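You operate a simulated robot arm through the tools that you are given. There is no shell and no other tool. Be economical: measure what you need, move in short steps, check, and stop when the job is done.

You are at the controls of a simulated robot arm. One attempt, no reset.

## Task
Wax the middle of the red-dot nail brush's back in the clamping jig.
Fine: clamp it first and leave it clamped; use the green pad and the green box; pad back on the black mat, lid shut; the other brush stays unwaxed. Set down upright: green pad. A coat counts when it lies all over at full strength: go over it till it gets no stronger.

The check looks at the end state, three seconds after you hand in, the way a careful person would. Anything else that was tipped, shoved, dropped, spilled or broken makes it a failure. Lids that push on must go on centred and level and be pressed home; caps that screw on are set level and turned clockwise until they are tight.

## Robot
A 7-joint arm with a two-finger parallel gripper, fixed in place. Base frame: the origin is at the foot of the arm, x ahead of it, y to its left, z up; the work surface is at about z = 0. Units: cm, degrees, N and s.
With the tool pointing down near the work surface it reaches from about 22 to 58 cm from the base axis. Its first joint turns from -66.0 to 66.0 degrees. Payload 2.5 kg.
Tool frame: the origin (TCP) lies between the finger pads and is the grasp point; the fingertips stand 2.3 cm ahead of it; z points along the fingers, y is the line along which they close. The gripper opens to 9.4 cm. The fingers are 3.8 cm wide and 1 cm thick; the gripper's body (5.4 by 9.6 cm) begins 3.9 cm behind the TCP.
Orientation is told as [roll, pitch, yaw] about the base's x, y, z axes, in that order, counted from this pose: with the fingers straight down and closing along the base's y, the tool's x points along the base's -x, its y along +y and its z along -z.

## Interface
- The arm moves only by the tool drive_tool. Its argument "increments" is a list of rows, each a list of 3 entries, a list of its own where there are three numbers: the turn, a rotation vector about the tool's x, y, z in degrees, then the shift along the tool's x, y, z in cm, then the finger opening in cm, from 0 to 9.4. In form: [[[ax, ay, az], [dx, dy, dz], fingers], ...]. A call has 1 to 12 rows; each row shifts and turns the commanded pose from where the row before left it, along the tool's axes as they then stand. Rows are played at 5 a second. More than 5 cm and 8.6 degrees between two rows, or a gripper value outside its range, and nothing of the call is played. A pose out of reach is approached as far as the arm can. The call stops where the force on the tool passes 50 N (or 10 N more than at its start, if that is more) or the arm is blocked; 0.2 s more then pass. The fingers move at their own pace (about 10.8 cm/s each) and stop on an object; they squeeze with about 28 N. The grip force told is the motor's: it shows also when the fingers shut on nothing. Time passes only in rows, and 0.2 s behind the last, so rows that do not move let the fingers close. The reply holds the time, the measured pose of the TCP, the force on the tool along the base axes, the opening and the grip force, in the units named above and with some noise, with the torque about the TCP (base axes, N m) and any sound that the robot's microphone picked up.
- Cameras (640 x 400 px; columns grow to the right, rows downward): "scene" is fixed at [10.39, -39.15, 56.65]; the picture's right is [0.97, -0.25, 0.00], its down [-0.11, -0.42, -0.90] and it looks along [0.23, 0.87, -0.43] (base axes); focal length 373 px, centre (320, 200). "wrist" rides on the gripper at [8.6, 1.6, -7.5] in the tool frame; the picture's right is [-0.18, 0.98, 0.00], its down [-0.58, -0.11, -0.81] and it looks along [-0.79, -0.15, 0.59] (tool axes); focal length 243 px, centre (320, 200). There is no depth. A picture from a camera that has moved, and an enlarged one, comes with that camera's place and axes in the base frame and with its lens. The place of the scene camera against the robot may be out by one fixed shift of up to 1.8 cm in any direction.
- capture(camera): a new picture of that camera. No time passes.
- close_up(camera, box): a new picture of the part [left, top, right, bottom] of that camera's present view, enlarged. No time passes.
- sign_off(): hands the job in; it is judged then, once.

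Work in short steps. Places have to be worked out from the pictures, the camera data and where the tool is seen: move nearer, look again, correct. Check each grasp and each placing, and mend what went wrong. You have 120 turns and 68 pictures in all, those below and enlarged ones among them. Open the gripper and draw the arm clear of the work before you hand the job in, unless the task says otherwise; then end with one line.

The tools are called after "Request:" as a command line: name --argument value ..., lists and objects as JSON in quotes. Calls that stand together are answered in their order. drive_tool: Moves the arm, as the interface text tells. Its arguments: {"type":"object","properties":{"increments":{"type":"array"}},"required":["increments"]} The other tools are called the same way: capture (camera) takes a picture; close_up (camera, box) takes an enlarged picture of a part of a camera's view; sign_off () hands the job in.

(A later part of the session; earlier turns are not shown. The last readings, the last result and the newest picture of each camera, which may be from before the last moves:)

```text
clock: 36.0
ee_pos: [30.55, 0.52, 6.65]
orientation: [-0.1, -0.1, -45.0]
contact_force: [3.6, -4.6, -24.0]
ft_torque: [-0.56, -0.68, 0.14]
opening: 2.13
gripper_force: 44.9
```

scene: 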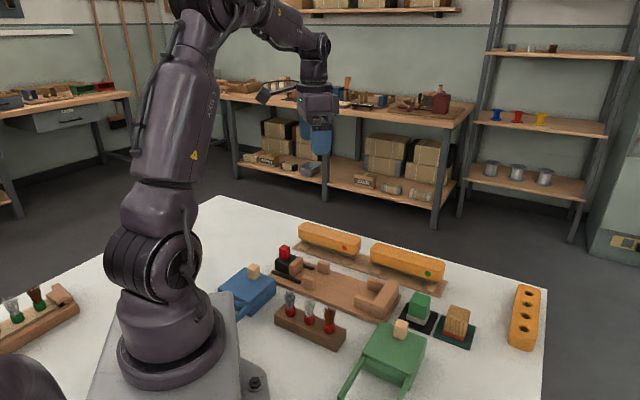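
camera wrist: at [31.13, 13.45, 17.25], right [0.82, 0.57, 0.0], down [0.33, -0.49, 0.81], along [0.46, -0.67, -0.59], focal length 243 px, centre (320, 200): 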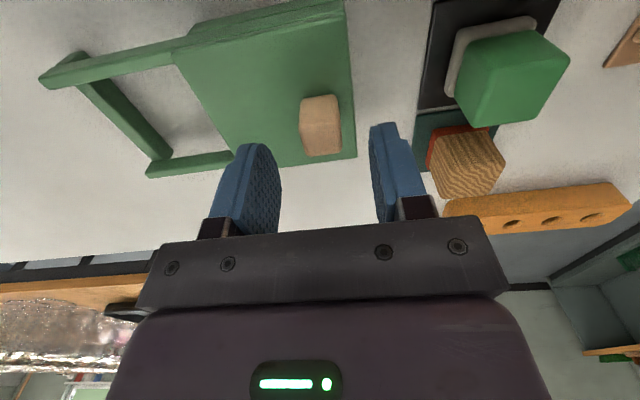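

The lid has moved 8 cm. I release the knob and look at the box from above.

Request:
drive_tool --increments '[[[0, 0, 0], [0, 0, 0.04], 1], [[0, 0, 0], [0, 0, 0], 4.5], [[0, 0, 0], [0, 0, 0], 4.5], [[0, 0, 0], [0, 0, -4], 4.5], [[0, 0, 0], [1, 2, -4], 4.5], [[0, 0, 0], [1, 3, -4], 6], [[0, 8, 0], [0, 1, 0], 6], [[0, 8, 0], [0, 1, 0], 6], [[0, 8, 0], [0, 0, 0], 6]]'

Request:
capture --camera "wrist"

```text
refused: row 6 steps farther than a row can; nothing moved
```

```text
27 pictures are left
camera wrist: at [25.72, 7.88, 14.12], right [0.83, 0.56, 0.0], down [0.34, -0.49, 0.81], along [0.45, -0.67, -0.59], focal length 243 px, centre (320, 200)
```

wrist: 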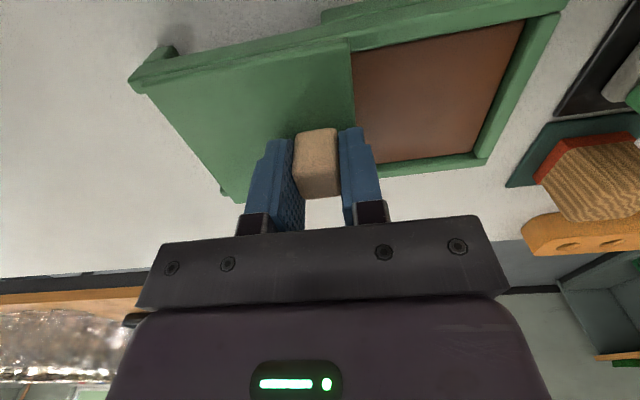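

Lid is fully open with wax exposed. I release and go above the green pad for a look.

Request:
drive_tool --increments '[[[0, 0, 0], [0, 0, 0.04], 1], [[0, 0, 0], [0, 0, 0], 4.5], [[0, 0, 0], [0, 0, 0], 4.5], [[0, 0, 0], [0, 0, -4], 4.5], [[0, 0, 0], [0, 2, -4], 6], [[0, 0, 0], [0, 4.5, 0], 9], [[0, 0, 0], [0, 4.5, 0], 9], [[0, 0, 0], [0, 4.5, 0], 9], [[0, 0, 0], [0, 2.6, 0], 9], [[0, 0, 0], [0, 0, 0], 9]]'

Request:
capture --camera "wrist"

Request:
close_up --camera "scene" --box '[330, 250, 490, 350]'

```text
clock: 38.2
ee_pos: [43.31, 13.37, 14.87]
orientation: [0.0, 0.0, -45.0]
contact_force: [0.0, -0.3, 0.0]
ft_torque: [0.03, -0.01, 0.02]
opening: 8.99
gripper_force: 0.0
```

```text
26 pictures are left
camera wrist: at [38.39, 20.58, 22.23], right [0.82, 0.57, 0.0], down [0.33, -0.49, 0.81], along [0.46, -0.67, -0.59], focal length 243 px, centre (320, 200)
```

wrist: 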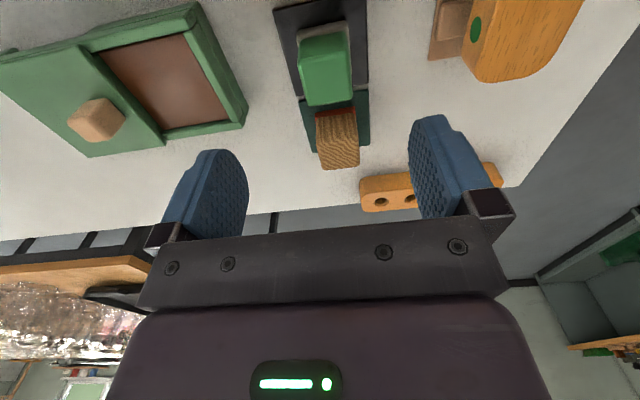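

```text
4.00 times, centred on (410, 300) of scene
camera zoom: at [10.4, -39.15, 56.65], right [0.97, -0.25, 0.0], down [-0.11, -0.42, -0.9], along [0.23, 0.87, -0.43], focal length 1494 px, centre (-40, -200)
```

zoom: 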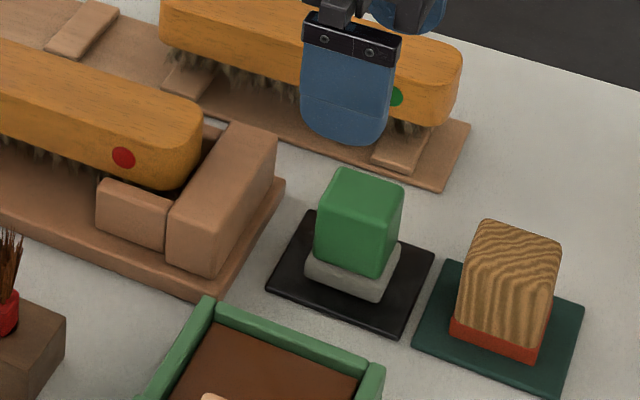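

Green pad centre is near u≈21.6, n≈40.5. I shift 0.4 both ways, descend to z≈4.6 and grip its green block.

Request:
drive_tool --increments '[[[0, 0, 0], [-0.4, 0.4, 4], 7], [[0, 0, 0], [0, 0, 3.5], 7], [[0, 0, 0], [0, 0, 2.0], 7], [[0, 0, 0], [0, 0, 0.7], 7], [[0, 0, 0], [0, 0, 0], 2.5], [[0, 0, 0], [0, 0, 0], 2.5], [[0, 0, 0], [0, 0, 0], 2.5]]'

Request:
close_up --camera "scene" --box '[330, 250, 490, 350]'

```text
clock: 39.8
ee_pos: [44.07, 13.34, 4.75]
orientation: [-0.1, 0.0, -45.0]
contact_force: [-0.1, 0.3, -0.3]
ft_torque: [-0.03, -0.01, 0.03]
opening: 3.53
gripper_force: 28.6
```

```text
4.00 times, centred on (410, 300) of scene
camera zoom: at [10.39, -39.15, 56.65], right [0.97, -0.25, 0.0], down [-0.11, -0.42, -0.9], along [0.23, 0.87, -0.43], focal length 1494 px, centre (-40, -200)
```

zoom: 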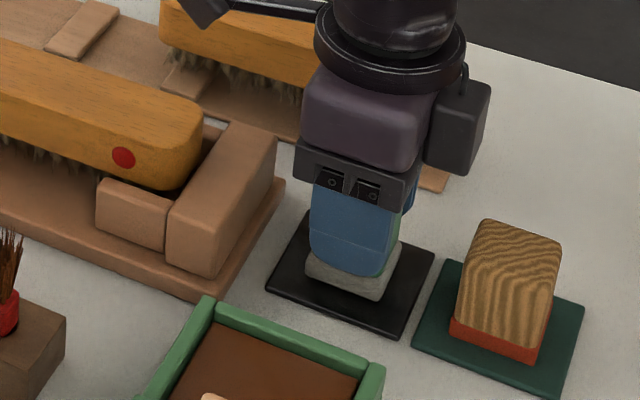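

Pad held (3.53 cm). I lift it and carry it above the wax (u≈21.1, n≈27.8).

Request:
drive_tool --increments '[[[0, 0, 0], [0, 0, -2], 2.5], [[0, 0, 0], [0, 0, -4], 2.5], [[0, 0, 0], [0.2, -4.27, 0], 2.5], [[0, 0, 0], [0.2, -4.27, 0], 2.5], [[0, 0, 0], [0.2, -4.26, 0], 2.5], [[0, 0, 0], [0, 0, 1.5], 2.5], [[0, 0, 0], [0, 0, 0], 2.5]]'

Request:
close_up --camera "scene" --box '[330, 270, 490, 370]'

Request:
capture --camera "wrist"

```text
clock: 41.4
ee_pos: [34.59, 5.0, 9.11]
orientation: [0.0, 0.1, -44.9]
contact_force: [0.9, 0.7, -1.3]
ft_torque: [0.01, 0.03, 0.04]
opening: 3.5
gripper_force: 28.1
```

```text
4.00 times, centred on (410, 320) of scene
camera zoom: at [10.39, -39.15, 56.65], right [0.97, -0.25, 0.0], down [-0.11, -0.42, -0.9], along [0.23, 0.87, -0.43], focal length 1494 px, centre (-40, -280)
```

zoom: 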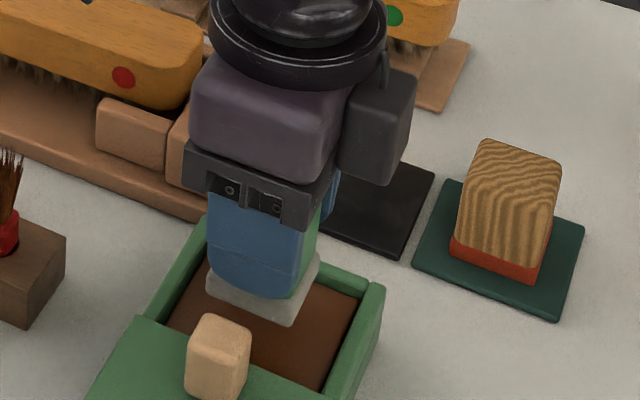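

```text
22 pictures are left
camera wrist: at [29.59, 12.11, 16.51], right [0.82, 0.57, 0.0], down [0.33, -0.49, 0.81], along [0.46, -0.66, -0.59], focal length 243 px, centre (320, 200)
```

wrist: 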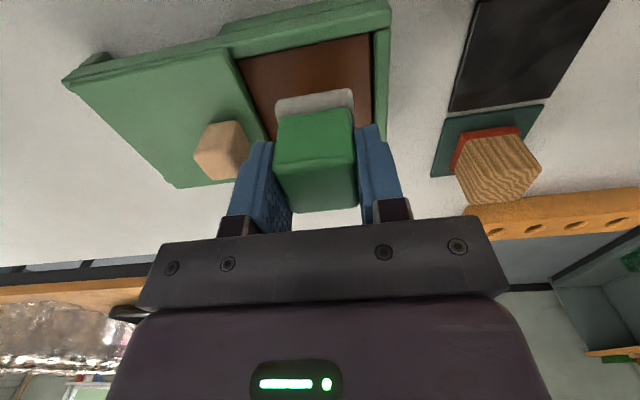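

Pad hangs centred over the wax. I lower in small steps until it presses.

Request:
drive_tool --increments '[[[0, 0, 0], [0, 0, 0.6], 2.5], [[0, 0, 0], [0, 0, 0.5], 2.5], [[0, 0, 0], [0, 0, 0.4], 2.5], [[0, 0, 0], [0, 0, 0.3], 2.5], [[0, 0, 0], [0, 0, 0], 2.5]]'

```text
clock: 42.6
ee_pos: [34.58, 4.81, 7.27]
orientation: [0.1, -0.1, -45.0]
contact_force: [0.1, -0.1, -0.8]
ft_torque: [0.0, -0.01, 0.0]
opening: 3.52
gripper_force: 27.4
```

Request:
drive_tool --increments '[[[0, 0, 0], [0, 0, 0.2], 2.5], [[0, 0, 0], [0, 0, 0.2], 2.5], [[0, 0, 0], [0, 0, 0.15], 2.5], [[0, 0, 0], [0, 0, 0], 2.5]]'

```text
clock: 43.6
ee_pos: [34.66, 4.91, 6.82]
orientation: [0.2, -0.2, -45.0]
contact_force: [-1.4, -1.7, 25.6]
ft_torque: [-0.12, 0.08, 0.02]
opening: 3.58
gripper_force: 27.6
```

Wax contact at z≈6.85 with ~25 N. I ease slightly and rub the pad in the wax.

Request:
drive_tool --increments '[[[0, 0, 0], [0.5, 0, -0.05], 2.5], [[0, 0, 0], [-0.5, 0.5, 0], 2.5], [[0, 0, 0], [-0.5, -0.5, 0], 2.5], [[0, 0, 0], [0.5, -0.5, 0], 2.5], [[0, 0, 0], [0, 0.5, 0], 2.5], [[0, 0, 0], [0.5, 0, 0], 2.5], [[0, 0, 0], [-0.5, 0.5, 0], 2.5], [[0, 0, 0], [-0.5, -0.5, 0], 2.5], [[0, 0, 0], [0.5, -0.5, 0], 2.5], [[0, 0, 0], [0, 0.5, 0], 2.5]]'

```text
clock: 45.8
ee_pos: [34.63, 4.88, 6.81]
orientation: [0.0, 0.0, -45.0]
contact_force: [0.0, 0.4, -0.7]
ft_torque: [0.0, 0.0, -0.03]
opening: 3.54
gripper_force: 28.3
```

Contact was light. I press 0.06 deeper and rub again.

Request:
drive_tool --increments '[[[0, 0, 0], [0, 0, 0.06], 2.5], [[0, 0, 0], [0.5, 0, 0], 2.5], [[0, 0, 0], [-0.5, 0.5, 0], 2.5], [[0, 0, 0], [-0.5, -0.5, 0], 2.5], [[0, 0, 0], [0.5, -0.5, 0], 2.5], [[0, 0, 0], [0, 0.5, 0], 2.5], [[0, 0, 0], [0, 0, 0], 2.5]]'

```text
clock: 47.4
ee_pos: [34.46, 4.65, 6.7]
orientation: [0.0, -0.2, -44.9]
contact_force: [-1.8, -9.8, 25.4]
ft_torque: [-0.25, 0.05, -0.02]
opening: 3.52
gripper_force: 28.0
```

Good rubbing contact (25 N). I lift and carry the pad above the middle of the clamped brush.

Request:
drive_tool --increments '[[[0, 0, 0], [0, 0, -3], 2.5], [[0, 0, 0], [0, 0, -4], 2.5], [[0, 0, 0], [3.28, 2.36, 0], 2.5], [[0, 0, 0], [3.28, 2.36, 0], 2.5], [[0, 0, 0], [3.28, 2.36, 0], 2.5], [[0, 0, 0], [3.28, 2.36, 0], 2.5], [[0, 0, 0], [3.28, 2.36, 0], 2.5], [[0, 0, 0], [0, 0, 1.5], 2.5], [[0, 0, 0], [0, 0, 0], 2.5]]'

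Request:
close_up --camera "scene" --box '[250, 210, 410, 310]'

Request:
capture --camera "wrist"

```text
clock: 49.4
ee_pos: [31.21, 24.9, 12.1]
orientation: [0.0, 0.0, -45.0]
contact_force: [-0.5, -0.1, -0.6]
ft_torque: [0.04, -0.04, -0.01]
opening: 3.5
gripper_force: 27.7
```

```text
4.00 times, centred on (330, 260) of scene
camera zoom: at [10.39, -39.15, 56.65], right [0.97, -0.25, 0.0], down [-0.11, -0.42, -0.9], along [0.23, 0.87, -0.43], focal length 1494 px, centre (280, -40)
```

zoom: 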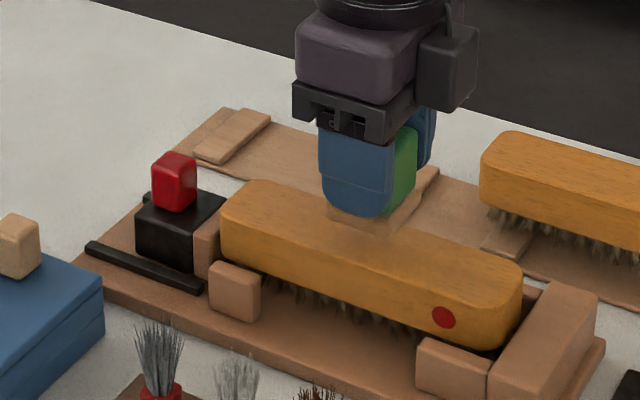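

```text
20 pictures are left
camera wrist: at [26.2, 32.16, 19.56], right [0.83, 0.56, 0.0], down [0.33, -0.49, 0.81], along [0.46, -0.67, -0.59], focal length 243 px, centre (320, 200)
```

wrist: 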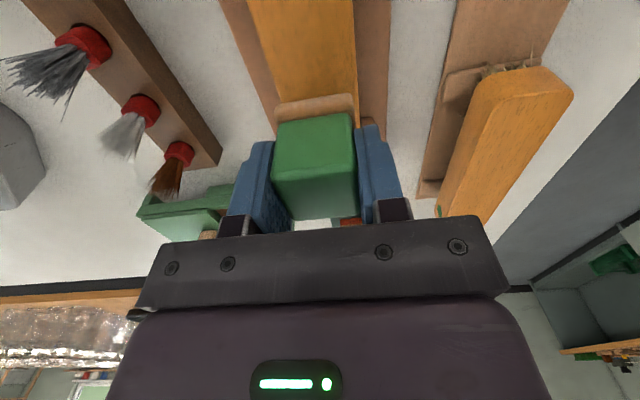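

The pad is loaded (colour changed) and centred above the brush. I lower it gently to contact.

Request:
drive_tool --increments '[[[0, 0, 0], [-0.2, -0.1, 1.0], 2.5], [[0, 0, 0], [0, 0, 0.5], 2.5], [[0, 0, 0], [0, 0, 0.2], 2.5], [[0, 0, 0], [0, 0, 0.2], 2.5], [[0, 0, 0], [0, 0, 0], 2.5]]'

```text
clock: 50.6
ee_pos: [31.28, 24.59, 10.37]
orientation: [0.0, -0.1, -45.0]
contact_force: [0.1, 0.7, -1.3]
ft_torque: [0.0, -0.03, 0.01]
opening: 3.53
gripper_force: 27.8
```

Request:
drive_tool --increments '[[[0, 0, 0], [0, 0, 0.15], 2.5], [[0, 0, 0], [0, 0, 0.15], 2.5], [[0, 0, 0], [0, 0, 0.1], 2.5], [[0, 0, 0], [0, 0, 0], 2.5]]'

```text
clock: 51.4
ee_pos: [31.36, 24.45, 10.21]
orientation: [0.0, 0.1, -45.0]
contact_force: [-2.0, -2.2, 9.6]
ft_torque: [-0.09, -0.01, 0.01]
opening: 3.53
gripper_force: 28.3
stopped in row 3: the force on the tool passed its limit at 53 N (the readings are from after the stop); the commanded pose is now the measured one
```

Contact made at z≈10.2 with ~10 N. I rub back and forth along the brush middle.

Request:
drive_tool --increments '[[[0, 0, 0], [-0.8, 0, 0], 2.5], [[0, 0, 0], [-0.8, 0, 0], 2.5], [[0, 0, 0], [0.8, 0.3, 0], 2.5], [[0, 0, 0], [0.8, 0, 0], 2.5], [[0, 0, 0], [0.8, 0, 0], 2.5], [[0, 0, 0], [0.8, 0, 0], 2.5], [[0, 0, 0], [-0.8, -0.6, 0], 2.5], [[0, 0, 0], [-0.8, 0, 0], 2.5], [[0, 0, 0], [0, 0.3, 0], 2.5]]'

Request:
close_up --camera "scene" --box '[250, 210, 410, 310]'

```text
clock: 53.4
ee_pos: [31.3, 24.62, 10.21]
orientation: [-0.1, 0.2, -44.9]
contact_force: [-14.6, 1.8, 38.0]
ft_torque: [0.02, 0.32, 0.04]
opening: 3.52
gripper_force: 28.2
```

```text
4.00 times, centred on (330, 260) of scene
camera zoom: at [10.38, -39.16, 56.64], right [0.97, -0.25, 0.0], down [-0.11, -0.42, -0.9], along [0.23, 0.87, -0.43], focal length 1494 px, centre (280, -40)
```

zoom: 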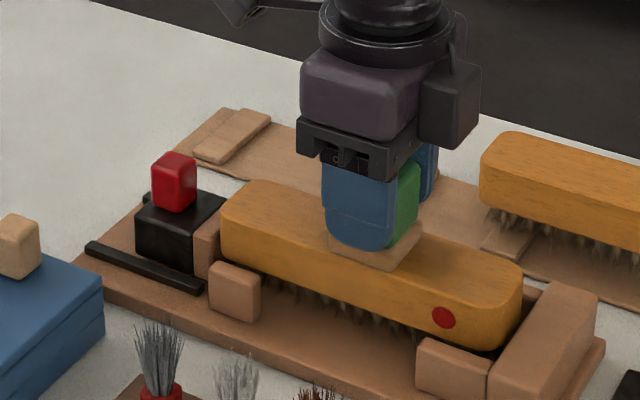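

Force 38 N, brush and jaw steady. I lift to see the coat.

Request:
drive_tool --increments '[[[0, 0, 0], [0, 0, -4], 2.5], [[0, 0, 0], [0, 0, -3], 2.5], [[0, 0, 0], [0, 0, 0], 2.5]]'

Request:
close_up --camera "scene" --box '[280, 220, 408, 300]'

```text
clock: 54.2
ee_pos: [31.51, 24.69, 17.16]
orientation: [0.0, 0.1, -45.0]
contact_force: [0.0, -0.3, -0.9]
ft_torque: [0.0, -0.02, -0.01]
opening: 3.5
gripper_force: 27.8
```

```text
5.00 times, centred on (344, 260) of scene
camera zoom: at [10.39, -39.15, 56.65], right [0.97, -0.25, 0.0], down [-0.11, -0.42, -0.9], along [0.23, 0.87, -0.43], focal length 1867 px, centre (200, -100)
```

zoom: 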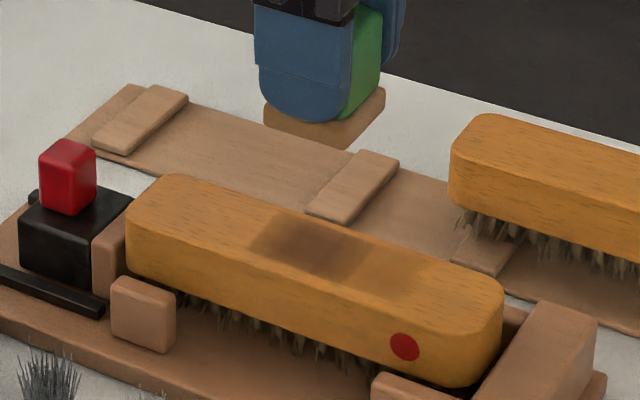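

A coat shows in the middle, stronger on the left half than the right. I go back down for more even passes.

Request:
drive_tool --increments '[[[0, 0, 0], [-0.3, 0.2, 4], 2.5], [[0, 0, 0], [0, 0, 2.6], 2.5], [[0, 0, 0], [0, 0, 0.3], 2.5], [[0, 0, 0], [-0.8, 0, 0.05], 2.5], [[0, 0, 0], [-0.8, 0, 0], 2.5], [[0, 0, 0], [0.8, 0, 0], 2.5], [[0, 0, 0], [0.8, 0, 0], 2.5], [[0, 0, 0], [0.8, 0, 0], 2.5], [[0, 0, 0], [0.8, 0, 0], 2.5], [[0, 0, 0], [-0.8, 0, 0], 2.5], [[0, 0, 0], [-0.8, 0, 0], 2.5]]'

```text
clock: 56.6
ee_pos: [31.67, 24.52, 10.29]
orientation: [-0.1, 0.1, -45.0]
contact_force: [-0.1, 0.9, 0.1]
ft_torque: [0.0, 0.01, -0.01]
opening: 3.53
gripper_force: 28.0
```

Force zero: it hovered. I lower 0.1 more and repeat the strokes.

Request:
drive_tool --increments '[[[0, 0, 0], [0, 0, 0.05], 2.5], [[0, 0, 0], [0, 0, 0.04], 2.5], [[0, 0, 0], [0, 0, 0], 2.5]]'

```text
clock: 57.4
ee_pos: [31.84, 24.49, 10.12]
orientation: [0.1, 0.1, -44.9]
contact_force: [-6.1, -3.1, 20.0]
ft_torque: [-0.2, 0.23, 0.0]
opening: 3.5
gripper_force: 27.9
```

Contact 20 N. I sweep with offsets across n.

Request:
drive_tool --increments '[[[0, 0, 0], [-0.8, 0, 0], 2.5], [[0, 0, 0], [-0.8, 0, 0], 2.5], [[0, 0, 0], [0.8, -0.2, 0], 2.5], [[0, 0, 0], [0.8, 0, 0], 2.5], [[0, 0, 0], [0.8, 0, 0], 2.5], [[0, 0, 0], [0.8, 0, 0], 2.5], [[0, 0, 0], [-0.8, -0.2, 0], 2.5], [[0, 0, 0], [-0.8, 0, 0], 2.5], [[0, 0, 0], [-0.8, 0, 0], 2.5], [[0, 0, 0], [-0.8, 0, 0], 2.5], [[0, 0, 0], [0.8, 0, 0], 2.5], [[0, 0, 0], [0.8, 0, 0], 2.5]]'

Request:
drive_tool --increments '[[[0, 0, 0], [0, 0, -4], 2.5], [[0, 0, 0], [0, 0, -3], 2.5], [[0, 0, 0], [0, 0, 0], 2.5]]'

Request:
close_up --camera "scene" --box '[280, 220, 408, 300]'

```text
clock: 60.0
ee_pos: [31.95, 24.0, 10.24]
orientation: [0.3, -0.2, -45.2]
contact_force: [10.7, -11.3, 37.1]
ft_torque: [-0.32, -0.08, 0.09]
opening: 3.54
gripper_force: 28.3
```

```text
clock: 60.8
ee_pos: [31.42, 24.04, 17.01]
orientation: [0.0, 0.1, -45.0]
contact_force: [0.2, 0.1, -0.4]
ft_torque: [0.01, -0.05, 0.02]
opening: 3.52
gripper_force: 28.2
```

```text
5.00 times, centred on (344, 260) of scene
camera zoom: at [10.39, -39.15, 56.65], right [0.97, -0.25, 0.0], down [-0.11, -0.42, -0.9], along [0.23, 0.87, -0.43], focal length 1867 px, centre (200, -100)
```

zoom: 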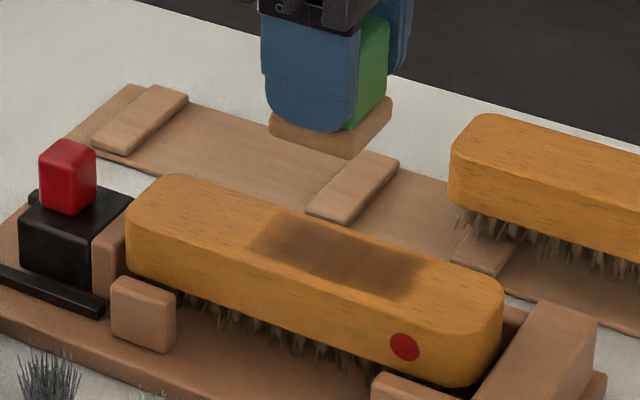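

The coat is more even now. I enlarge it to judge strength.

Request:
close_up --camera "scene" --box '[320, 255, 376, 290]'

```text
11.43 times, centred on (348, 272) of scene
camera zoom: at [10.39, -39.15, 56.65], right [0.97, -0.25, 0.0], down [-0.11, -0.42, -0.9], along [0.23, 0.87, -0.43], focal length 4268 px, centre (0, -629)
```

zoom: 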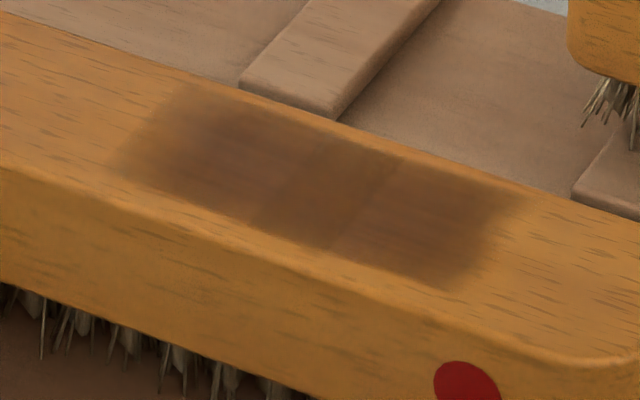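

The patch is nearly even, with fading at its left and front borders. I reload the pad in the wax before the final passes.

Request:
drive_tool --increments '[[[0, 0, 0], [-3.16, -2.28, 0], 2.5], [[0, 0, 0], [-3.16, -2.28, 0], 2.5], [[0, 0, 0], [-3.16, -2.28, 0], 2.5], [[0, 0, 0], [-3.16, -2.28, 0], 2.5], [[0, 0, 0], [-3.16, -2.28, 0], 2.5], [[0, 0, 0], [0, 0, 4], 2.5], [[0, 0, 0], [0, 0, 4], 2.5], [[0, 0, 0], [0, 0, 1.5], 2.5], [[0, 0, 0], [0, 0, 0], 2.5]]'

Request:
drive_tool --increments '[[[0, 0, 0], [0, 0, 0], 2.5]]'

```text
clock: 62.8
ee_pos: [34.61, 4.87, 7.45]
orientation: [0.0, 0.1, -45.0]
contact_force: [0.5, 0.6, -0.3]
ft_torque: [-0.01, -0.01, -0.02]
opening: 3.51
gripper_force: 27.4
```

```text
clock: 63.2
ee_pos: [34.5, 4.98, 7.49]
orientation: [-0.1, 0.1, -45.0]
contact_force: [1.0, 0.8, 0.1]
ft_torque: [0.02, 0.0, 0.04]
opening: 3.54
gripper_force: 28.1
```

Request:
drive_tool --increments '[[[0, 0, 0], [0, 0, 0.3], 2.5], [[0, 0, 0], [0, 0, 0.2], 2.5], [[0, 0, 0], [0, 0, 0.1], 2.5], [[0, 0, 0], [0, 0, 0.08], 2.5], [[0, 0, 0], [0, 0, 0], 2.5]]'

```text
clock: 64.4
ee_pos: [34.67, 4.98, 6.94]
orientation: [0.0, 0.1, -45.0]
contact_force: [0.2, -0.1, -0.1]
ft_torque: [0.01, 0.01, -0.03]
opening: 3.56
gripper_force: 27.9
```

Request:
drive_tool --increments '[[[0, 0, 0], [0, 0, 0.08], 2.5], [[0, 0, 0], [0, 0, 0.06], 2.5], [[0, 0, 0], [0.5, 0, 0], 2.5], [[0, 0, 0], [-0.5, 0.5, 0], 2.5], [[0, 0, 0], [-0.5, -0.5, 0], 2.5], [[0, 0, 0], [0.5, -0.5, 0], 2.5], [[0, 0, 0], [0, 0.5, 0], 2.5], [[0, 0, 0], [0, 0, 0], 2.5]]'

```text
clock: 66.2
ee_pos: [34.77, 4.97, 6.74]
orientation: [0.0, 0.1, -44.9]
contact_force: [-0.2, 0.3, -0.3]
ft_torque: [0.01, 0.02, 0.04]
opening: 3.56
gripper_force: 28.4
```

Still light; a touch lower, and rub again.

Request:
drive_tool --increments '[[[0, 0, 0], [0, 0, 0.06], 2.5], [[0, 0, 0], [0, 0, 0.05], 2.5], [[0, 0, 0], [0.5, 0, 0], 2.5], [[0, 0, 0], [-0.5, 0.5, 0], 2.5], [[0, 0, 0], [-0.5, -0.5, 0], 2.5], [[0, 0, 0], [0.5, -0.5, 0], 2.5], [[0, 0, 0], [0, 0.5, 0], 2.5], [[0, 0, 0], [0, 0, 0], 2.5]]'

```text
clock: 68.0
ee_pos: [34.62, 4.86, 6.65]
orientation: [0.0, 0.0, -45.1]
contact_force: [-7.3, -9.9, 33.9]
ft_torque: [-0.12, 0.01, -0.05]
opening: 3.54
gripper_force: 28.2
```

Pad reloaded (34 N). Back to the brush, aiming at u≈4.6, n≈39.3.

Request:
drive_tool --increments '[[[0, 0, 0], [0, 0, -3], 2.5], [[0, 0, 0], [0, 0, -4], 2.5], [[0, 0, 0], [3.29, 2.28, 0], 2.5], [[0, 0, 0], [3.29, 2.28, 0], 2.5], [[0, 0, 0], [3.29, 2.28, 0], 2.5], [[0, 0, 0], [3.29, 2.28, 0], 2.5], [[0, 0, 0], [3.29, 2.28, 0], 2.5], [[0, 0, 0], [0, 0, 2], 2.5], [[0, 0, 0], [0, 0, 1.3], 2.5], [[0, 0, 0], [0, 0, 0], 2.5]]'

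```text
clock: 70.2
ee_pos: [30.9, 24.61, 10.38]
orientation: [0.0, 0.2, -45.0]
contact_force: [0.6, 0.2, -1.1]
ft_torque: [0.0, 0.0, 0.0]
opening: 3.52
gripper_force: 28.2
```

Request:
drive_tool --increments '[[[0, 0, 0], [0, -0.1, 0.1], 2.5], [[0, 0, 0], [0, 0, 0.06], 2.5], [[0, 0, 0], [0, 0, 0.04], 2.5], [[0, 0, 0], [0, 0, 0], 2.5]]'

```text
clock: 71.2
ee_pos: [30.91, 24.6, 10.28]
orientation: [0.1, 0.1, -45.0]
contact_force: [-4.1, -1.7, 12.2]
ft_torque: [-0.03, 0.0, 0.05]
opening: 3.52
gripper_force: 28.4
```

Contact 12 N. Sweeping passes now.

Request:
drive_tool --increments '[[[0, 0, 0], [0.8, -0.15, 0.01], 2.5], [[0, 0, 0], [0.8, 0, 0], 2.5], [[0, 0, 0], [-0.8, 0, 0], 2.5], [[0, 0, 0], [-0.8, 0, 0], 2.5], [[0, 0, 0], [-0.8, 0, 0], 2.5], [[0, 0, 0], [-0.8, 0, 0], 2.5], [[0, 0, 0], [-0.4, 0.3, 0], 2.5], [[0, 0, 0], [0.8, 0, 0], 2.5], [[0, 0, 0], [0.8, 0, 0], 2.5], [[0, 0, 0], [0.8, 0, 0], 2.5], [[0, 0, 0], [0.8, 0, 0], 2.5], [[0, 0, 0], [0.8, 0.2, 0], 2.5]]'

Request:
drive_tool --increments '[[[0, 0, 0], [-0.8, 0, 0], 2.5], [[0, 0, 0], [-0.8, 0, 0], 2.5], [[0, 0, 0], [-0.8, 0, 0], 2.5], [[0, 0, 0], [-0.8, 0, 0], 2.5], [[0, 0, 0], [0.8, -0.3, 0], 2.5], [[0, 0, 0], [0.8, 0, 0], 2.5], [[0, 0, 0], [0.8, 0, 0], 2.5], [[0, 0, 0], [0.8, 0, 0], 2.5], [[0, 0, 0], [-0.8, 0, 0], 2.5], [[0, 0, 0], [-0.8, 0, 0], 2.5]]'

Request:
drive_tool --increments '[[[0, 0, 0], [0, 0, -4], 2.5], [[0, 0, 0], [0, 0, -3], 2.5], [[0, 0, 0], [0, 0, 0], 2.5]]'

Request:
close_up --camera "scene" --box '[320, 255, 376, 290]'

```text
clock: 73.8
ee_pos: [29.66, 26.27, 10.26]
orientation: [0.1, 0.1, -45.0]
contact_force: [6.2, -9.5, 28.4]
ft_torque: [-0.15, -0.41, -0.09]
opening: 3.53
gripper_force: 28.1
```

```text
clock: 76.0
ee_pos: [30.71, 24.97, 10.21]
orientation: [-0.1, 0.2, -44.9]
contact_force: [-3.2, 3.4, 11.6]
ft_torque: [0.32, -0.04, 0.12]
opening: 3.53
gripper_force: 28.1
```

```text
clock: 76.8
ee_pos: [30.66, 24.78, 17.43]
orientation: [0.0, 0.1, -45.0]
contact_force: [-0.3, -0.2, -0.8]
ft_torque: [0.01, 0.0, -0.01]
opening: 3.53
gripper_force: 28.1
```

```text
11.43 times, centred on (348, 272) of scene
camera zoom: at [10.39, -39.15, 56.65], right [0.97, -0.25, 0.0], down [-0.11, -0.42, -0.9], along [0.23, 0.87, -0.43], focal length 4268 px, centre (0, -629)
```

zoom: 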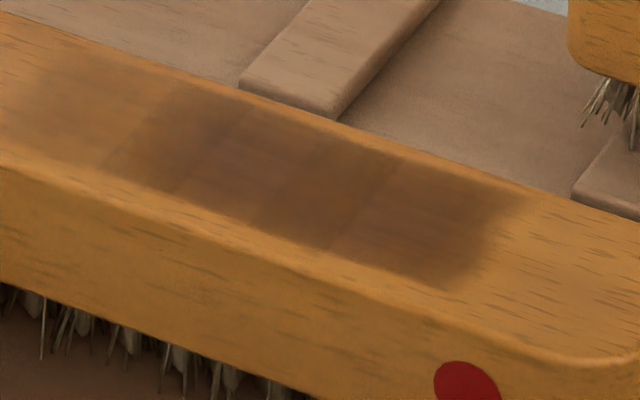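

The central area no longer gets darker (saturated); a lighter strip remains on the left. I bring that strip to full strength with a few more strokes.

Request:
drive_tool --increments '[[[0, 0, 0], [0.6, 0.1, 4], 2.5], [[0, 0, 0], [0, 0, 2.7], 2.5], [[0, 0, 0], [0, 0, 0.2], 2.5], [[0, 0, 0], [0, 0, 0.1], 2.5], [[0, 0, 0], [0, 0, 0.02], 2.5], [[0, 0, 0], [0, 0, 0], 2.5]]'

```text
clock: 78.2
ee_pos: [30.53, 25.39, 10.2]
orientation: [0.0, 0.1, -45.0]
contact_force: [-0.1, -0.1, -1.0]
ft_torque: [0.0, 0.01, 0.0]
opening: 3.49
gripper_force: 28.2
```

Request:
drive_tool --increments '[[[0, 0, 0], [0, 0, 0.06], 2.5], [[0, 0, 0], [0, 0, 0.04], 2.5], [[0, 0, 0], [0, 0, 0], 2.5]]'

```text
clock: 79.0
ee_pos: [30.39, 25.56, 10.22]
orientation: [0.2, 0.1, -45.0]
contact_force: [-2.3, -4.2, 19.2]
ft_torque: [-0.2, 0.09, 0.0]
opening: 3.54
gripper_force: 28.1
```

Contact 19 N; strokes over the left part.

Request:
drive_tool --increments '[[[0, 0, 0], [0.6, 0, 0], 2.5], [[0, 0, 0], [0.5, 0, 0], 2.5], [[0, 0, 0], [-0.6, -0.25, 0], 2.5], [[0, 0, 0], [-0.6, 0, 0], 2.5], [[0, 0, 0], [0.6, 0, 0], 2.5], [[0, 0, 0], [0.6, 0, 0], 2.5], [[0, 0, 0], [-0.6, 0.4, 0], 2.5], [[0, 0, 0], [-0.6, 0, 0], 2.5], [[0, 0, 0], [0.6, 0, 0], 2.5], [[0, 0, 0], [0.6, 0, 0], 2.5], [[0, 0, 0], [-0.6, -0.2, 0], 2.5], [[0, 0, 0], [-0.6, 0, 0], 2.5]]'

Request:
drive_tool --increments '[[[0, 0, 0], [0.6, 0, 0], 2.5], [[0, 0, 0], [0.6, 0, 0], 2.5], [[0, 0, 0], [-0.6, -0.2, 0], 2.5], [[0, 0, 0], [-0.6, 0, 0], 2.5], [[0, 0, 0], [0.6, 0, 0], 2.5], [[0, 0, 0], [0.6, 0, 0], 2.5], [[0, 0, 0], [-0.6, 0.4, 0], 2.5], [[0, 0, 0], [-0.6, 0, 0], 2.5], [[0, 0, 0], [0, 0, -4], 2.5], [[0, 0, 0], [0, 0, -3], 2.5], [[0, 0, 0], [0, 0, 0], 2.5]]'

Request:
close_up --camera "scene" --box '[312, 250, 376, 290]'

```text
clock: 81.6
ee_pos: [30.23, 25.32, 10.09]
orientation: [0.0, 0.1, -44.9]
contact_force: [-0.3, 0.0, 0.0]
ft_torque: [0.0, -0.01, -0.02]
opening: 3.53
gripper_force: 27.8
```

```text
clock: 84.0
ee_pos: [30.62, 25.54, 17.14]
orientation: [0.0, 0.1, -45.0]
contact_force: [-1.1, 0.8, 0.1]
ft_torque: [0.03, 0.02, -0.06]
opening: 3.56
gripper_force: 28.2
```

```text
10.00 times, centred on (344, 270) of scene
camera zoom: at [10.39, -39.15, 56.65], right [0.97, -0.25, 0.0], down [-0.11, -0.42, -0.9], along [0.23, 0.87, -0.43], focal length 3734 px, centre (80, -500)
```

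zoom: 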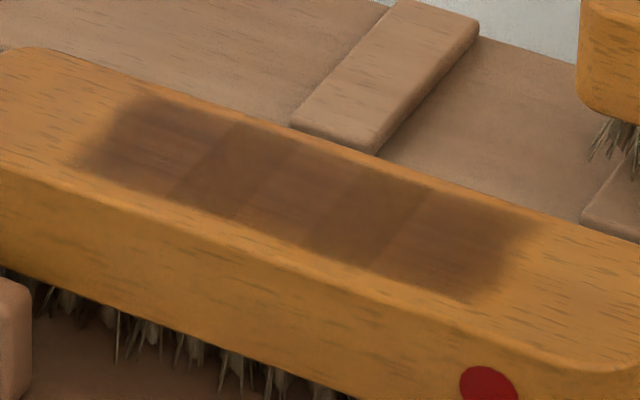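

The patch is now even and centred. One more full pass to confirm it gets no stronger.

Request:
drive_tool --increments '[[[0, 0, 0], [0, -0.1, 4], 2.5], [[0, 0, 0], [0, 0, 2.7], 2.5], [[0, 0, 0], [0, 0, 0.2], 2.5], [[0, 0, 0], [0, 0, 0.1], 2.5], [[0, 0, 0], [0, 0, 0.03], 2.5], [[0, 0, 0], [0, 0, 0.03], 2.5], [[0, 0, 0], [0, 0, 0], 2.5]]'

```text
clock: 85.6
ee_pos: [30.47, 25.6, 9.97]
orientation: [0.0, 0.2, -45.0]
contact_force: [-0.1, 0.3, -0.9]
ft_torque: [0.03, -0.01, 0.02]
opening: 3.54
gripper_force: 27.9
```

Request:
drive_tool --increments '[[[0, 0, 0], [0, 0, 0.05], 2.5], [[0, 0, 0], [0, 0, 0.05], 2.5], [[0, 0, 0], [0, 0, 0], 2.5]]'

```text
clock: 86.4
ee_pos: [30.54, 25.4, 10.06]
orientation: [0.1, 0.0, -45.0]
contact_force: [-4.7, -4.0, 19.5]
ft_torque: [-0.07, 0.24, 0.01]
opening: 3.55
gripper_force: 28.1
```

Request:
drive_tool --increments '[[[0, 0, 0], [0.7, 0, 0.02], 2.5], [[0, 0, 0], [-0.7, 0.2, 0], 2.5], [[0, 0, 0], [-0.8, 0, 0], 2.5], [[0, 0, 0], [-0.8, 0, 0], 2.5], [[0, 0, 0], [-0.8, 0, 0], 2.5], [[0, 0, 0], [-0.5, 0, 0], 2.5], [[0, 0, 0], [0.5, -0.4, 0], 2.5], [[0, 0, 0], [0.8, 0, 0], 2.5], [[0, 0, 0], [0.8, 0, 0], 2.5], [[0, 0, 0], [0.8, 0, 0], 2.5], [[0, 0, 0], [0.7, 0, 0], 2.5]]'

Request:
drive_tool --increments '[[[0, 0, 0], [-0.7, 0.2, 0], 2.5], [[0, 0, 0], [-0.8, 0, 0], 2.5], [[0, 0, 0], [-0.8, 0, 0], 2.5], [[0, 0, 0], [-0.8, 0, 0], 2.5], [[0, 0, 0], [-0.3, 0, 0], 2.5], [[0, 0, 0], [0.8, 0, 0], 2.5], [[0, 0, 0], [0.8, 0, 0], 2.5], [[0, 0, 0], [0, 0, -4], 2.5], [[0, 0, 0], [0, 0, -3], 2.5], [[0, 0, 0], [0, 0, 0], 2.5]]'

Request:
close_up --camera "scene" --box '[312, 250, 376, 290]'

```text
clock: 88.8
ee_pos: [29.92, 25.65, 9.8]
orientation: [0.1, -0.1, -45.0]
contact_force: [5.8, -5.6, 18.5]
ft_torque: [-0.14, -0.12, 0.0]
opening: 3.57
gripper_force: 27.8
```

```text
clock: 91.0
ee_pos: [31.32, 24.51, 16.85]
orientation: [0.0, 0.0, -44.9]
contact_force: [0.4, -0.7, -0.1]
ft_torque: [-0.02, 0.01, 0.01]
opening: 3.54
gripper_force: 27.8
```

```text
10.00 times, centred on (344, 270) of scene
camera zoom: at [10.39, -39.15, 56.65], right [0.97, -0.25, 0.0], down [-0.11, -0.42, -0.9], along [0.23, 0.87, -0.43], focal length 3734 px, centre (80, -500)
```

zoom: 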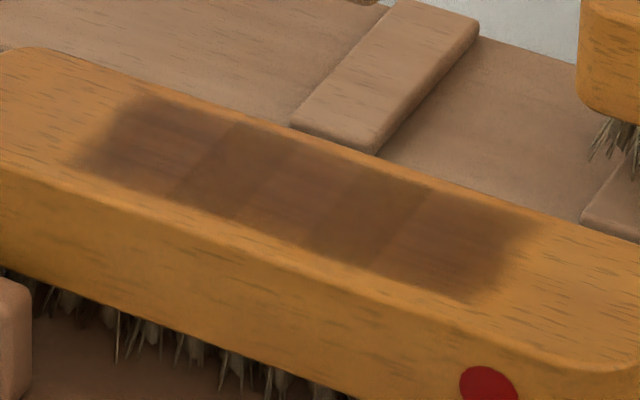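

No stronger: saturated. I carry the pad back over the black mat.

Request:
drive_tool --increments '[[[0, 0, 0], [-4.23, 0.28, 0], 2.5], [[0, 0, 0], [-4.23, 0.28, 0], 2.5], [[0, 0, 0], [-4.23, 0.28, 0], 2.5], [[0, 0, 0], [-4.23, 0.28, 0], 2.5], [[0, 0, 0], [0, 0, 4], 2.5], [[0, 0, 0], [0, 0, 4], 2.5], [[0, 0, 0], [0, 0, 2.5], 2.5], [[0, 0, 0], [0, 0, 0], 2.5]]'

Request:
close_up --camera "scene" --box '[330, 250, 490, 350]'

```text
clock: 92.8
ee_pos: [44.09, 13.27, 6.43]
orientation: [0.0, 0.1, -44.9]
contact_force: [-0.5, -0.3, -0.9]
ft_torque: [0.0, -0.05, -0.05]
opening: 3.56
gripper_force: 28.0
```

```text
4.00 times, centred on (410, 300) of scene
camera zoom: at [10.39, -39.15, 56.65], right [0.97, -0.25, 0.0], down [-0.11, -0.42, -0.9], along [0.23, 0.87, -0.43], focal length 1494 px, centre (-40, -200)
```

zoom: 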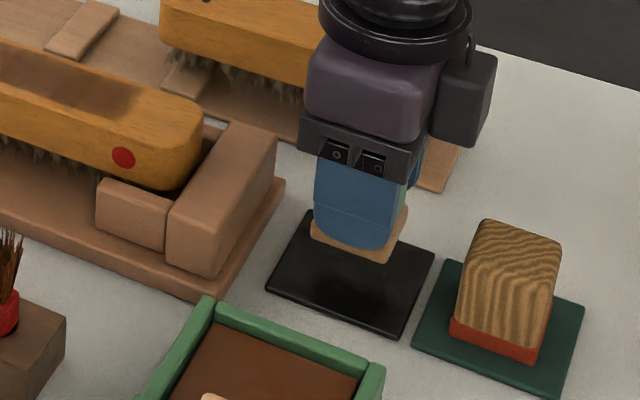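

Right over the mat. I lower until touch.

Request:
drive_tool --increments '[[[0, 0, 0], [0, 0, 0.8], 2.5], [[0, 0, 0], [0, 0, 0.5], 2.5], [[0, 0, 0], [0, 0, 0.2], 2.5], [[0, 0, 0], [0, 0, 0.15], 2.5], [[0, 0, 0], [0, 0, 0.1], 2.5], [[0, 0, 0], [0, 0, 0], 2.5]]'

```text
clock: 94.2
ee_pos: [44.09, 13.44, 4.72]
orientation: [0.1, 0.0, -45.0]
contact_force: [-0.5, 0.0, -0.9]
ft_torque: [0.03, 0.0, -0.04]
opening: 3.54
gripper_force: 28.1
```

Request:
drive_tool --increments '[[[0, 0, 0], [0, 0, 0.1], 2.5], [[0, 0, 0], [0, 0, 0.1], 2.5], [[0, 0, 0], [0, 0, 0.08], 2.5], [[0, 0, 0], [0, 0, 0], 2.5]]'

```text
clock: 95.2
ee_pos: [43.99, 13.59, 4.37]
orientation: [0.0, 0.1, -45.0]
contact_force: [0.7, -0.8, -0.2]
ft_torque: [0.01, -0.01, -0.01]
opening: 3.53
gripper_force: 28.2
```

Request:
drive_tool --increments '[[[0, 0, 0], [0, 0, 0.08], 2.5], [[0, 0, 0], [0, 0, 0.08], 2.5], [[0, 0, 0], [0, 0, 0], 2.5]]'

Request:
close_up --camera "scene" --box '[380, 270, 460, 320]'

```text
clock: 96.0
ee_pos: [44.04, 13.48, 4.29]
orientation: [0.0, 0.1, -45.0]
contact_force: [-0.2, -0.8, -0.6]
ft_torque: [0.0, -0.02, 0.01]
opening: 3.57
gripper_force: 28.2
```

```text
8.00 times, centred on (420, 295) of scene
camera zoom: at [10.39, -39.15, 56.65], right [0.97, -0.25, 0.0], down [-0.11, -0.42, -0.9], along [0.23, 0.87, -0.43], focal length 2987 px, centre (-480, -560)
```

zoom: 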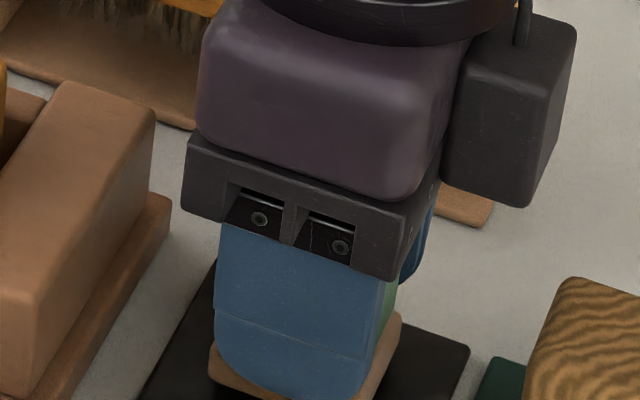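

Request:
drive_tool --increments '[[[0, 0, 0], [0, 0, 0.08], 2.5], [[0, 0, 0], [0, 0, 0.08], 2.5], [[0, 0, 0], [0, 0, 0], 2.5]]'

```text
clock: 96.8
ee_pos: [44.02, 13.57, 3.98]
orientation: [-0.1, 0.1, -45.0]
contact_force: [0.4, 0.8, -0.8]
ft_torque: [-0.01, -0.01, 0.01]
opening: 3.54
gripper_force: 28.4
```

Request:
drive_tool --increments '[[[0, 0, 0], [0, 0, 0.08], 2.5], [[0, 0, 0], [0, 0, 0.08], 2.5], [[0, 0, 0], [0, 0, 0], 2.5]]'

Request:
close_up --camera "scene" --box '[380, 285, 460, 335]'

```text
clock: 97.6
ee_pos: [44.05, 13.5, 3.89]
orientation: [0.2, 0.2, -44.9]
contact_force: [-3.1, -0.9, 6.6]
ft_torque: [-0.06, 0.11, -0.01]
opening: 3.55
gripper_force: 27.7
```

```text
8.00 times, centred on (420, 310) of scene
camera zoom: at [10.39, -39.15, 56.65], right [0.97, -0.25, 0.0], down [-0.11, -0.42, -0.9], along [0.23, 0.87, -0.43], focal length 2987 px, centre (-480, -680)
```

zoom: 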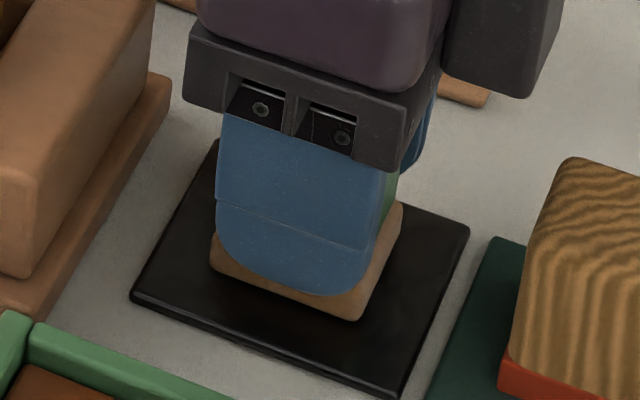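

Pad rests on the mat. I release, rise, and check it.

Request:
drive_tool --increments '[[[0, 0, 0], [0, 0, 0], 5.5], [[0, 0, 0], [0, 0, 0], 5.5], [[0, 0, 0], [0, 0, -2], 5.5], [[0, 0, 0], [0, 0, -4.5], 5.5], [[0, 0, 0], [0, 0, -4.5], 5.5], [[0, 0, 0], [0, -4.5, 0], 5], [[0, 0, 0], [0, -4.5, 0], 5], [[0, 0, 0], [0, -4.5, 0], 5], [[0, 0, 0], [0.4, -4.8, 0], 5], [[0, 0, 0], [0, 0, 0], 5]]'

Request:
close_up --camera "scene" --box '[310, 250, 490, 362]'

Request:
capture --camera "wrist"

```text
clock: 99.8
ee_pos: [30.89, 0.96, 14.75]
orientation: [0.0, 0.0, -45.0]
contact_force: [0.3, 0.5, 0.3]
ft_torque: [-0.03, -0.03, -0.01]
opening: 5.02
gripper_force: 0.0
```

```text
3.56 times, centred on (400, 306) of scene
camera zoom: at [10.39, -39.15, 56.65], right [0.97, -0.25, 0.0], down [-0.11, -0.42, -0.9], along [0.23, 0.87, -0.43], focal length 1328 px, centre (36, -177)
```

zoom: 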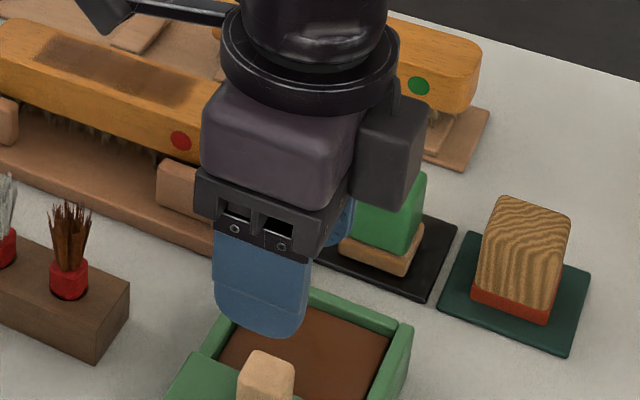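

```text
8 pictures are left
camera wrist: at [25.93, 8.18, 22.18], right [0.82, 0.57, 0.0], down [0.33, -0.49, 0.81], along [0.46, -0.66, -0.59], focal length 243 px, centre (320, 200)
```

wrist: 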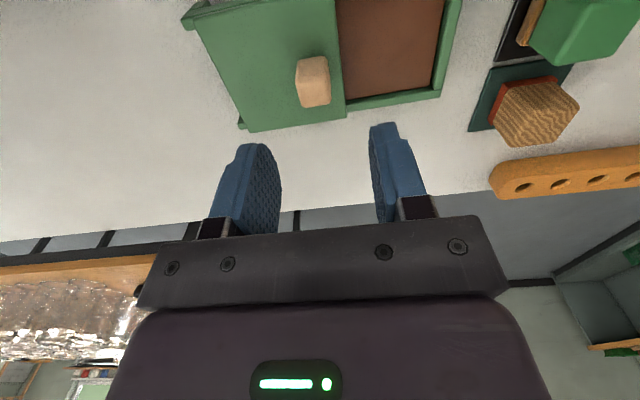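

Pad stands upright on the black mat. I descend onto the lid knob and grip it.

Request:
drive_tool --increments '[[[0, 0, 0], [0, -0.4, 4], 5], [[0, 0, 0], [0, 0, 2.5], 5], [[0, 0, 0], [0, 0, 1.0], 5], [[0, 0, 0], [0, 0, 0.5], 5], [[0, 0, 0], [0, 0, 0], 1], [[0, 0, 0], [0, 0, 0], 1], [[0, 0, 0], [0, 0, 0], 1]]'

```text
clock: 101.4
ee_pos: [30.44, 0.54, 6.95]
orientation: [0.0, 0.1, -45.0]
contact_force: [-1.3, 1.3, -1.7]
ft_torque: [-0.31, -0.37, 0.0]
opening: 2.19
gripper_force: 45.2
```

Gripped (2.19). I slide the lid back toward +n.

Request:
drive_tool --increments '[[[0, 0, 0], [0, 0.5, 0], 1], [[0, 0, 0], [0, 0.8, 0], 1], [[0, 0, 0], [0, 0.8, 0], 1], [[0, 0, 0], [0, 0.8, 0], 1], [[0, 0, 0], [0, 0, 0], 1]]'

```text
clock: 102.6
ee_pos: [32.49, 2.74, 6.83]
orientation: [0.0, 0.3, -44.8]
contact_force: [-16.2, 17.7, 29.3]
ft_torque: [0.19, 0.13, -0.16]
opening: 2.18
gripper_force: 45.0
```

Side load −u 24 N and z 29 N; I trim both and continue.

Request:
drive_tool --increments '[[[0, 0, 0], [0.1, 0, -0.07], 1], [[0, 0, 0], [0, 0.7, 0], 1], [[0, 0, 0], [0, 0.7, 0], 1], [[0, 0, 0], [0, 0, 0], 1]]'

```text
clock: 103.6
ee_pos: [33.42, 3.55, 6.84]
orientation: [0.0, 0.1, -45.0]
contact_force: [-4.7, 4.5, -18.2]
ft_torque: [0.58, 0.62, 0.02]
opening: 2.16
gripper_force: 45.3
```

Request:
drive_tool --increments '[[[0, 0, 0], [0.03, 0.7, 0.03], 1], [[0, 0, 0], [0, 0.7, 0], 1], [[0, 0, 0], [0, 0.7, 0], 1], [[0, 0, 0], [0, 0.7, 0], 1], [[0, 0, 0], [0, 0, 0], 1]]'

```text
clock: 104.8
ee_pos: [35.42, 5.66, 6.81]
orientation: [0.0, 0.2, -45.1]
contact_force: [2.8, -1.8, -35.3]
ft_torque: [-0.4, -0.45, -0.02]
opening: 2.19
gripper_force: 45.2
```

n≈29.05; about 0.9 cm left. I trim z and push until it stops.

Request:
drive_tool --increments '[[[0, 0, 0], [0, 0.3, 0.07], 1], [[0, 0, 0], [0, 0.3, 0], 1], [[0, 0, 0], [0, 0.2, 0], 1], [[0, 0, 0], [0, 0, 0], 1]]'

Request:
close_up --camera "scene" --box '[330, 280, 490, 380]'

```text
clock: 105.8
ee_pos: [36.1, 6.21, 6.87]
orientation: [0.1, 0.2, -45.0]
contact_force: [6.9, -6.8, -23.8]
ft_torque: [0.57, 0.75, 0.04]
opening: 2.15
gripper_force: 45.3
```

```text
4.00 times, centred on (410, 330) of scene
camera zoom: at [10.4, -39.15, 56.65], right [0.97, -0.25, 0.0], down [-0.11, -0.42, -0.9], along [0.22, 0.87, -0.43], focal length 1494 px, centre (-40, -320)
```

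zoom: 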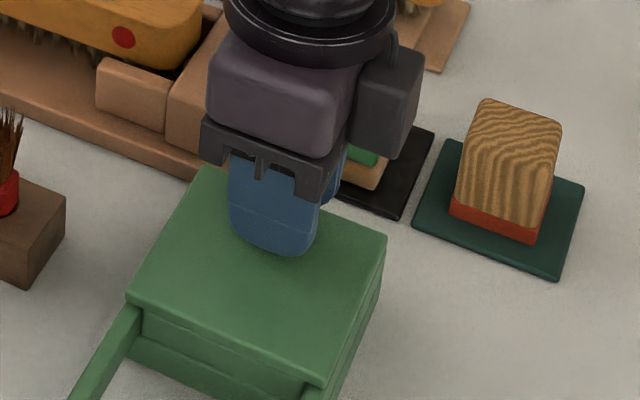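

The lid corners match the original closed picture. One small extra push to feel the stop.

Request:
drive_tool --increments '[[[0, 0, 0], [0, 0.12, 0.04], 1], [[0, 0, 0], [0, 0.08, 0], 1], [[0, 0, 0], [0, 0, 0], 1]]'

```text
clock: 106.6
ee_pos: [36.09, 6.34, 6.83]
orientation: [0.0, 0.0, -45.1]
contact_force: [-6.1, -6.3, 0.2]
ft_torque: [-0.97, -0.8, -0.08]
opening: 2.16
gripper_force: 45.0
```

Stop felt (reaction −n). I release, rise and move clear.

Request:
drive_tool --increments '[[[0, 0, 0], [0, -0.05, 0], 1], [[0, 0, 0], [0, 0, 0], 4.5], [[0, 0, 0], [0, 0, 0], 4.5], [[0, 0, 0], [0, 0, -3], 4.5], [[0, 0, 0], [0, 0, -4.5], 4.5], [[0, 0, 0], [0, 0, -4.5], 4.5], [[0, 0, 0], [0, 0, -4.5], 4.5], [[0, 0, 0], [4, -2, 0], 4.5], [[0, 0, 0], [4, -2, 0], 4.5], [[0, 0, 0], [0, 0, 0], 4.5]]'

Request:
close_up --camera "scene" --box '[330, 250, 490, 380]'

Request:
capture --camera "scene"

```text
clock: 108.8
ee_pos: [27.54, 9.43, 23.31]
orientation: [0.0, 0.1, -45.0]
contact_force: [0.6, 0.1, 0.1]
ft_torque: [-0.01, 0.02, 0.02]
opening: 4.5
gripper_force: 0.1
```

```text
3.08 times, centred on (410, 315) of scene
camera zoom: at [10.39, -39.15, 56.65], right [0.97, -0.25, 0.0], down [-0.11, -0.42, -0.9], along [0.23, 0.87, -0.43], focal length 1149 px, centre (43, -154)
```

zoom: 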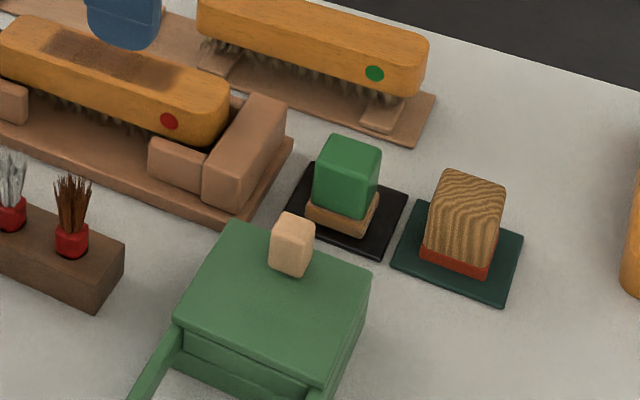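

```text
5 pictures are left
```

scene: 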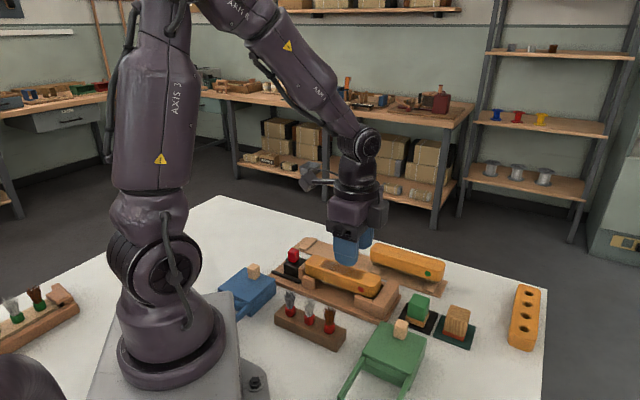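

Everything is in place. I raise the arm clear and check the clamp once more.

Request:
drive_tool --increments '[[[0, 0, 0], [0, 0, -4.5], 6], [[0, 0, 0], [0, 0, -4.5], 8], [[0, 0, 0], [0, 0, -2], 9], [[0, 0, 0], [0, 0, 0], 9]]'

Request:
close_up --camera "scene" --box '[250, 230, 410, 330]'

```text
clock: 109.8
ee_pos: [27.64, 9.22, 34.34]
orientation: [0.0, 0.1, -45.0]
contact_force: [-0.3, -0.4, 0.3]
ft_torque: [0.02, 0.0, 0.0]
opening: 9.0
gripper_force: 0.0
```

```text
4.00 times, centred on (330, 280) of scene
camera zoom: at [10.39, -39.15, 56.65], right [0.97, -0.25, 0.0], down [-0.11, -0.42, -0.9], along [0.23, 0.87, -0.43], focal length 1494 px, centre (280, -120)
```

zoom: 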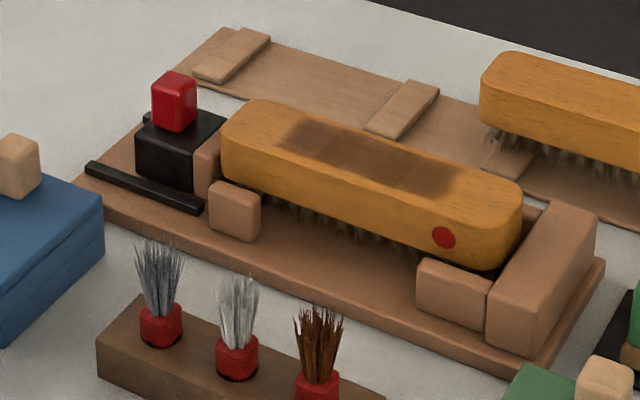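

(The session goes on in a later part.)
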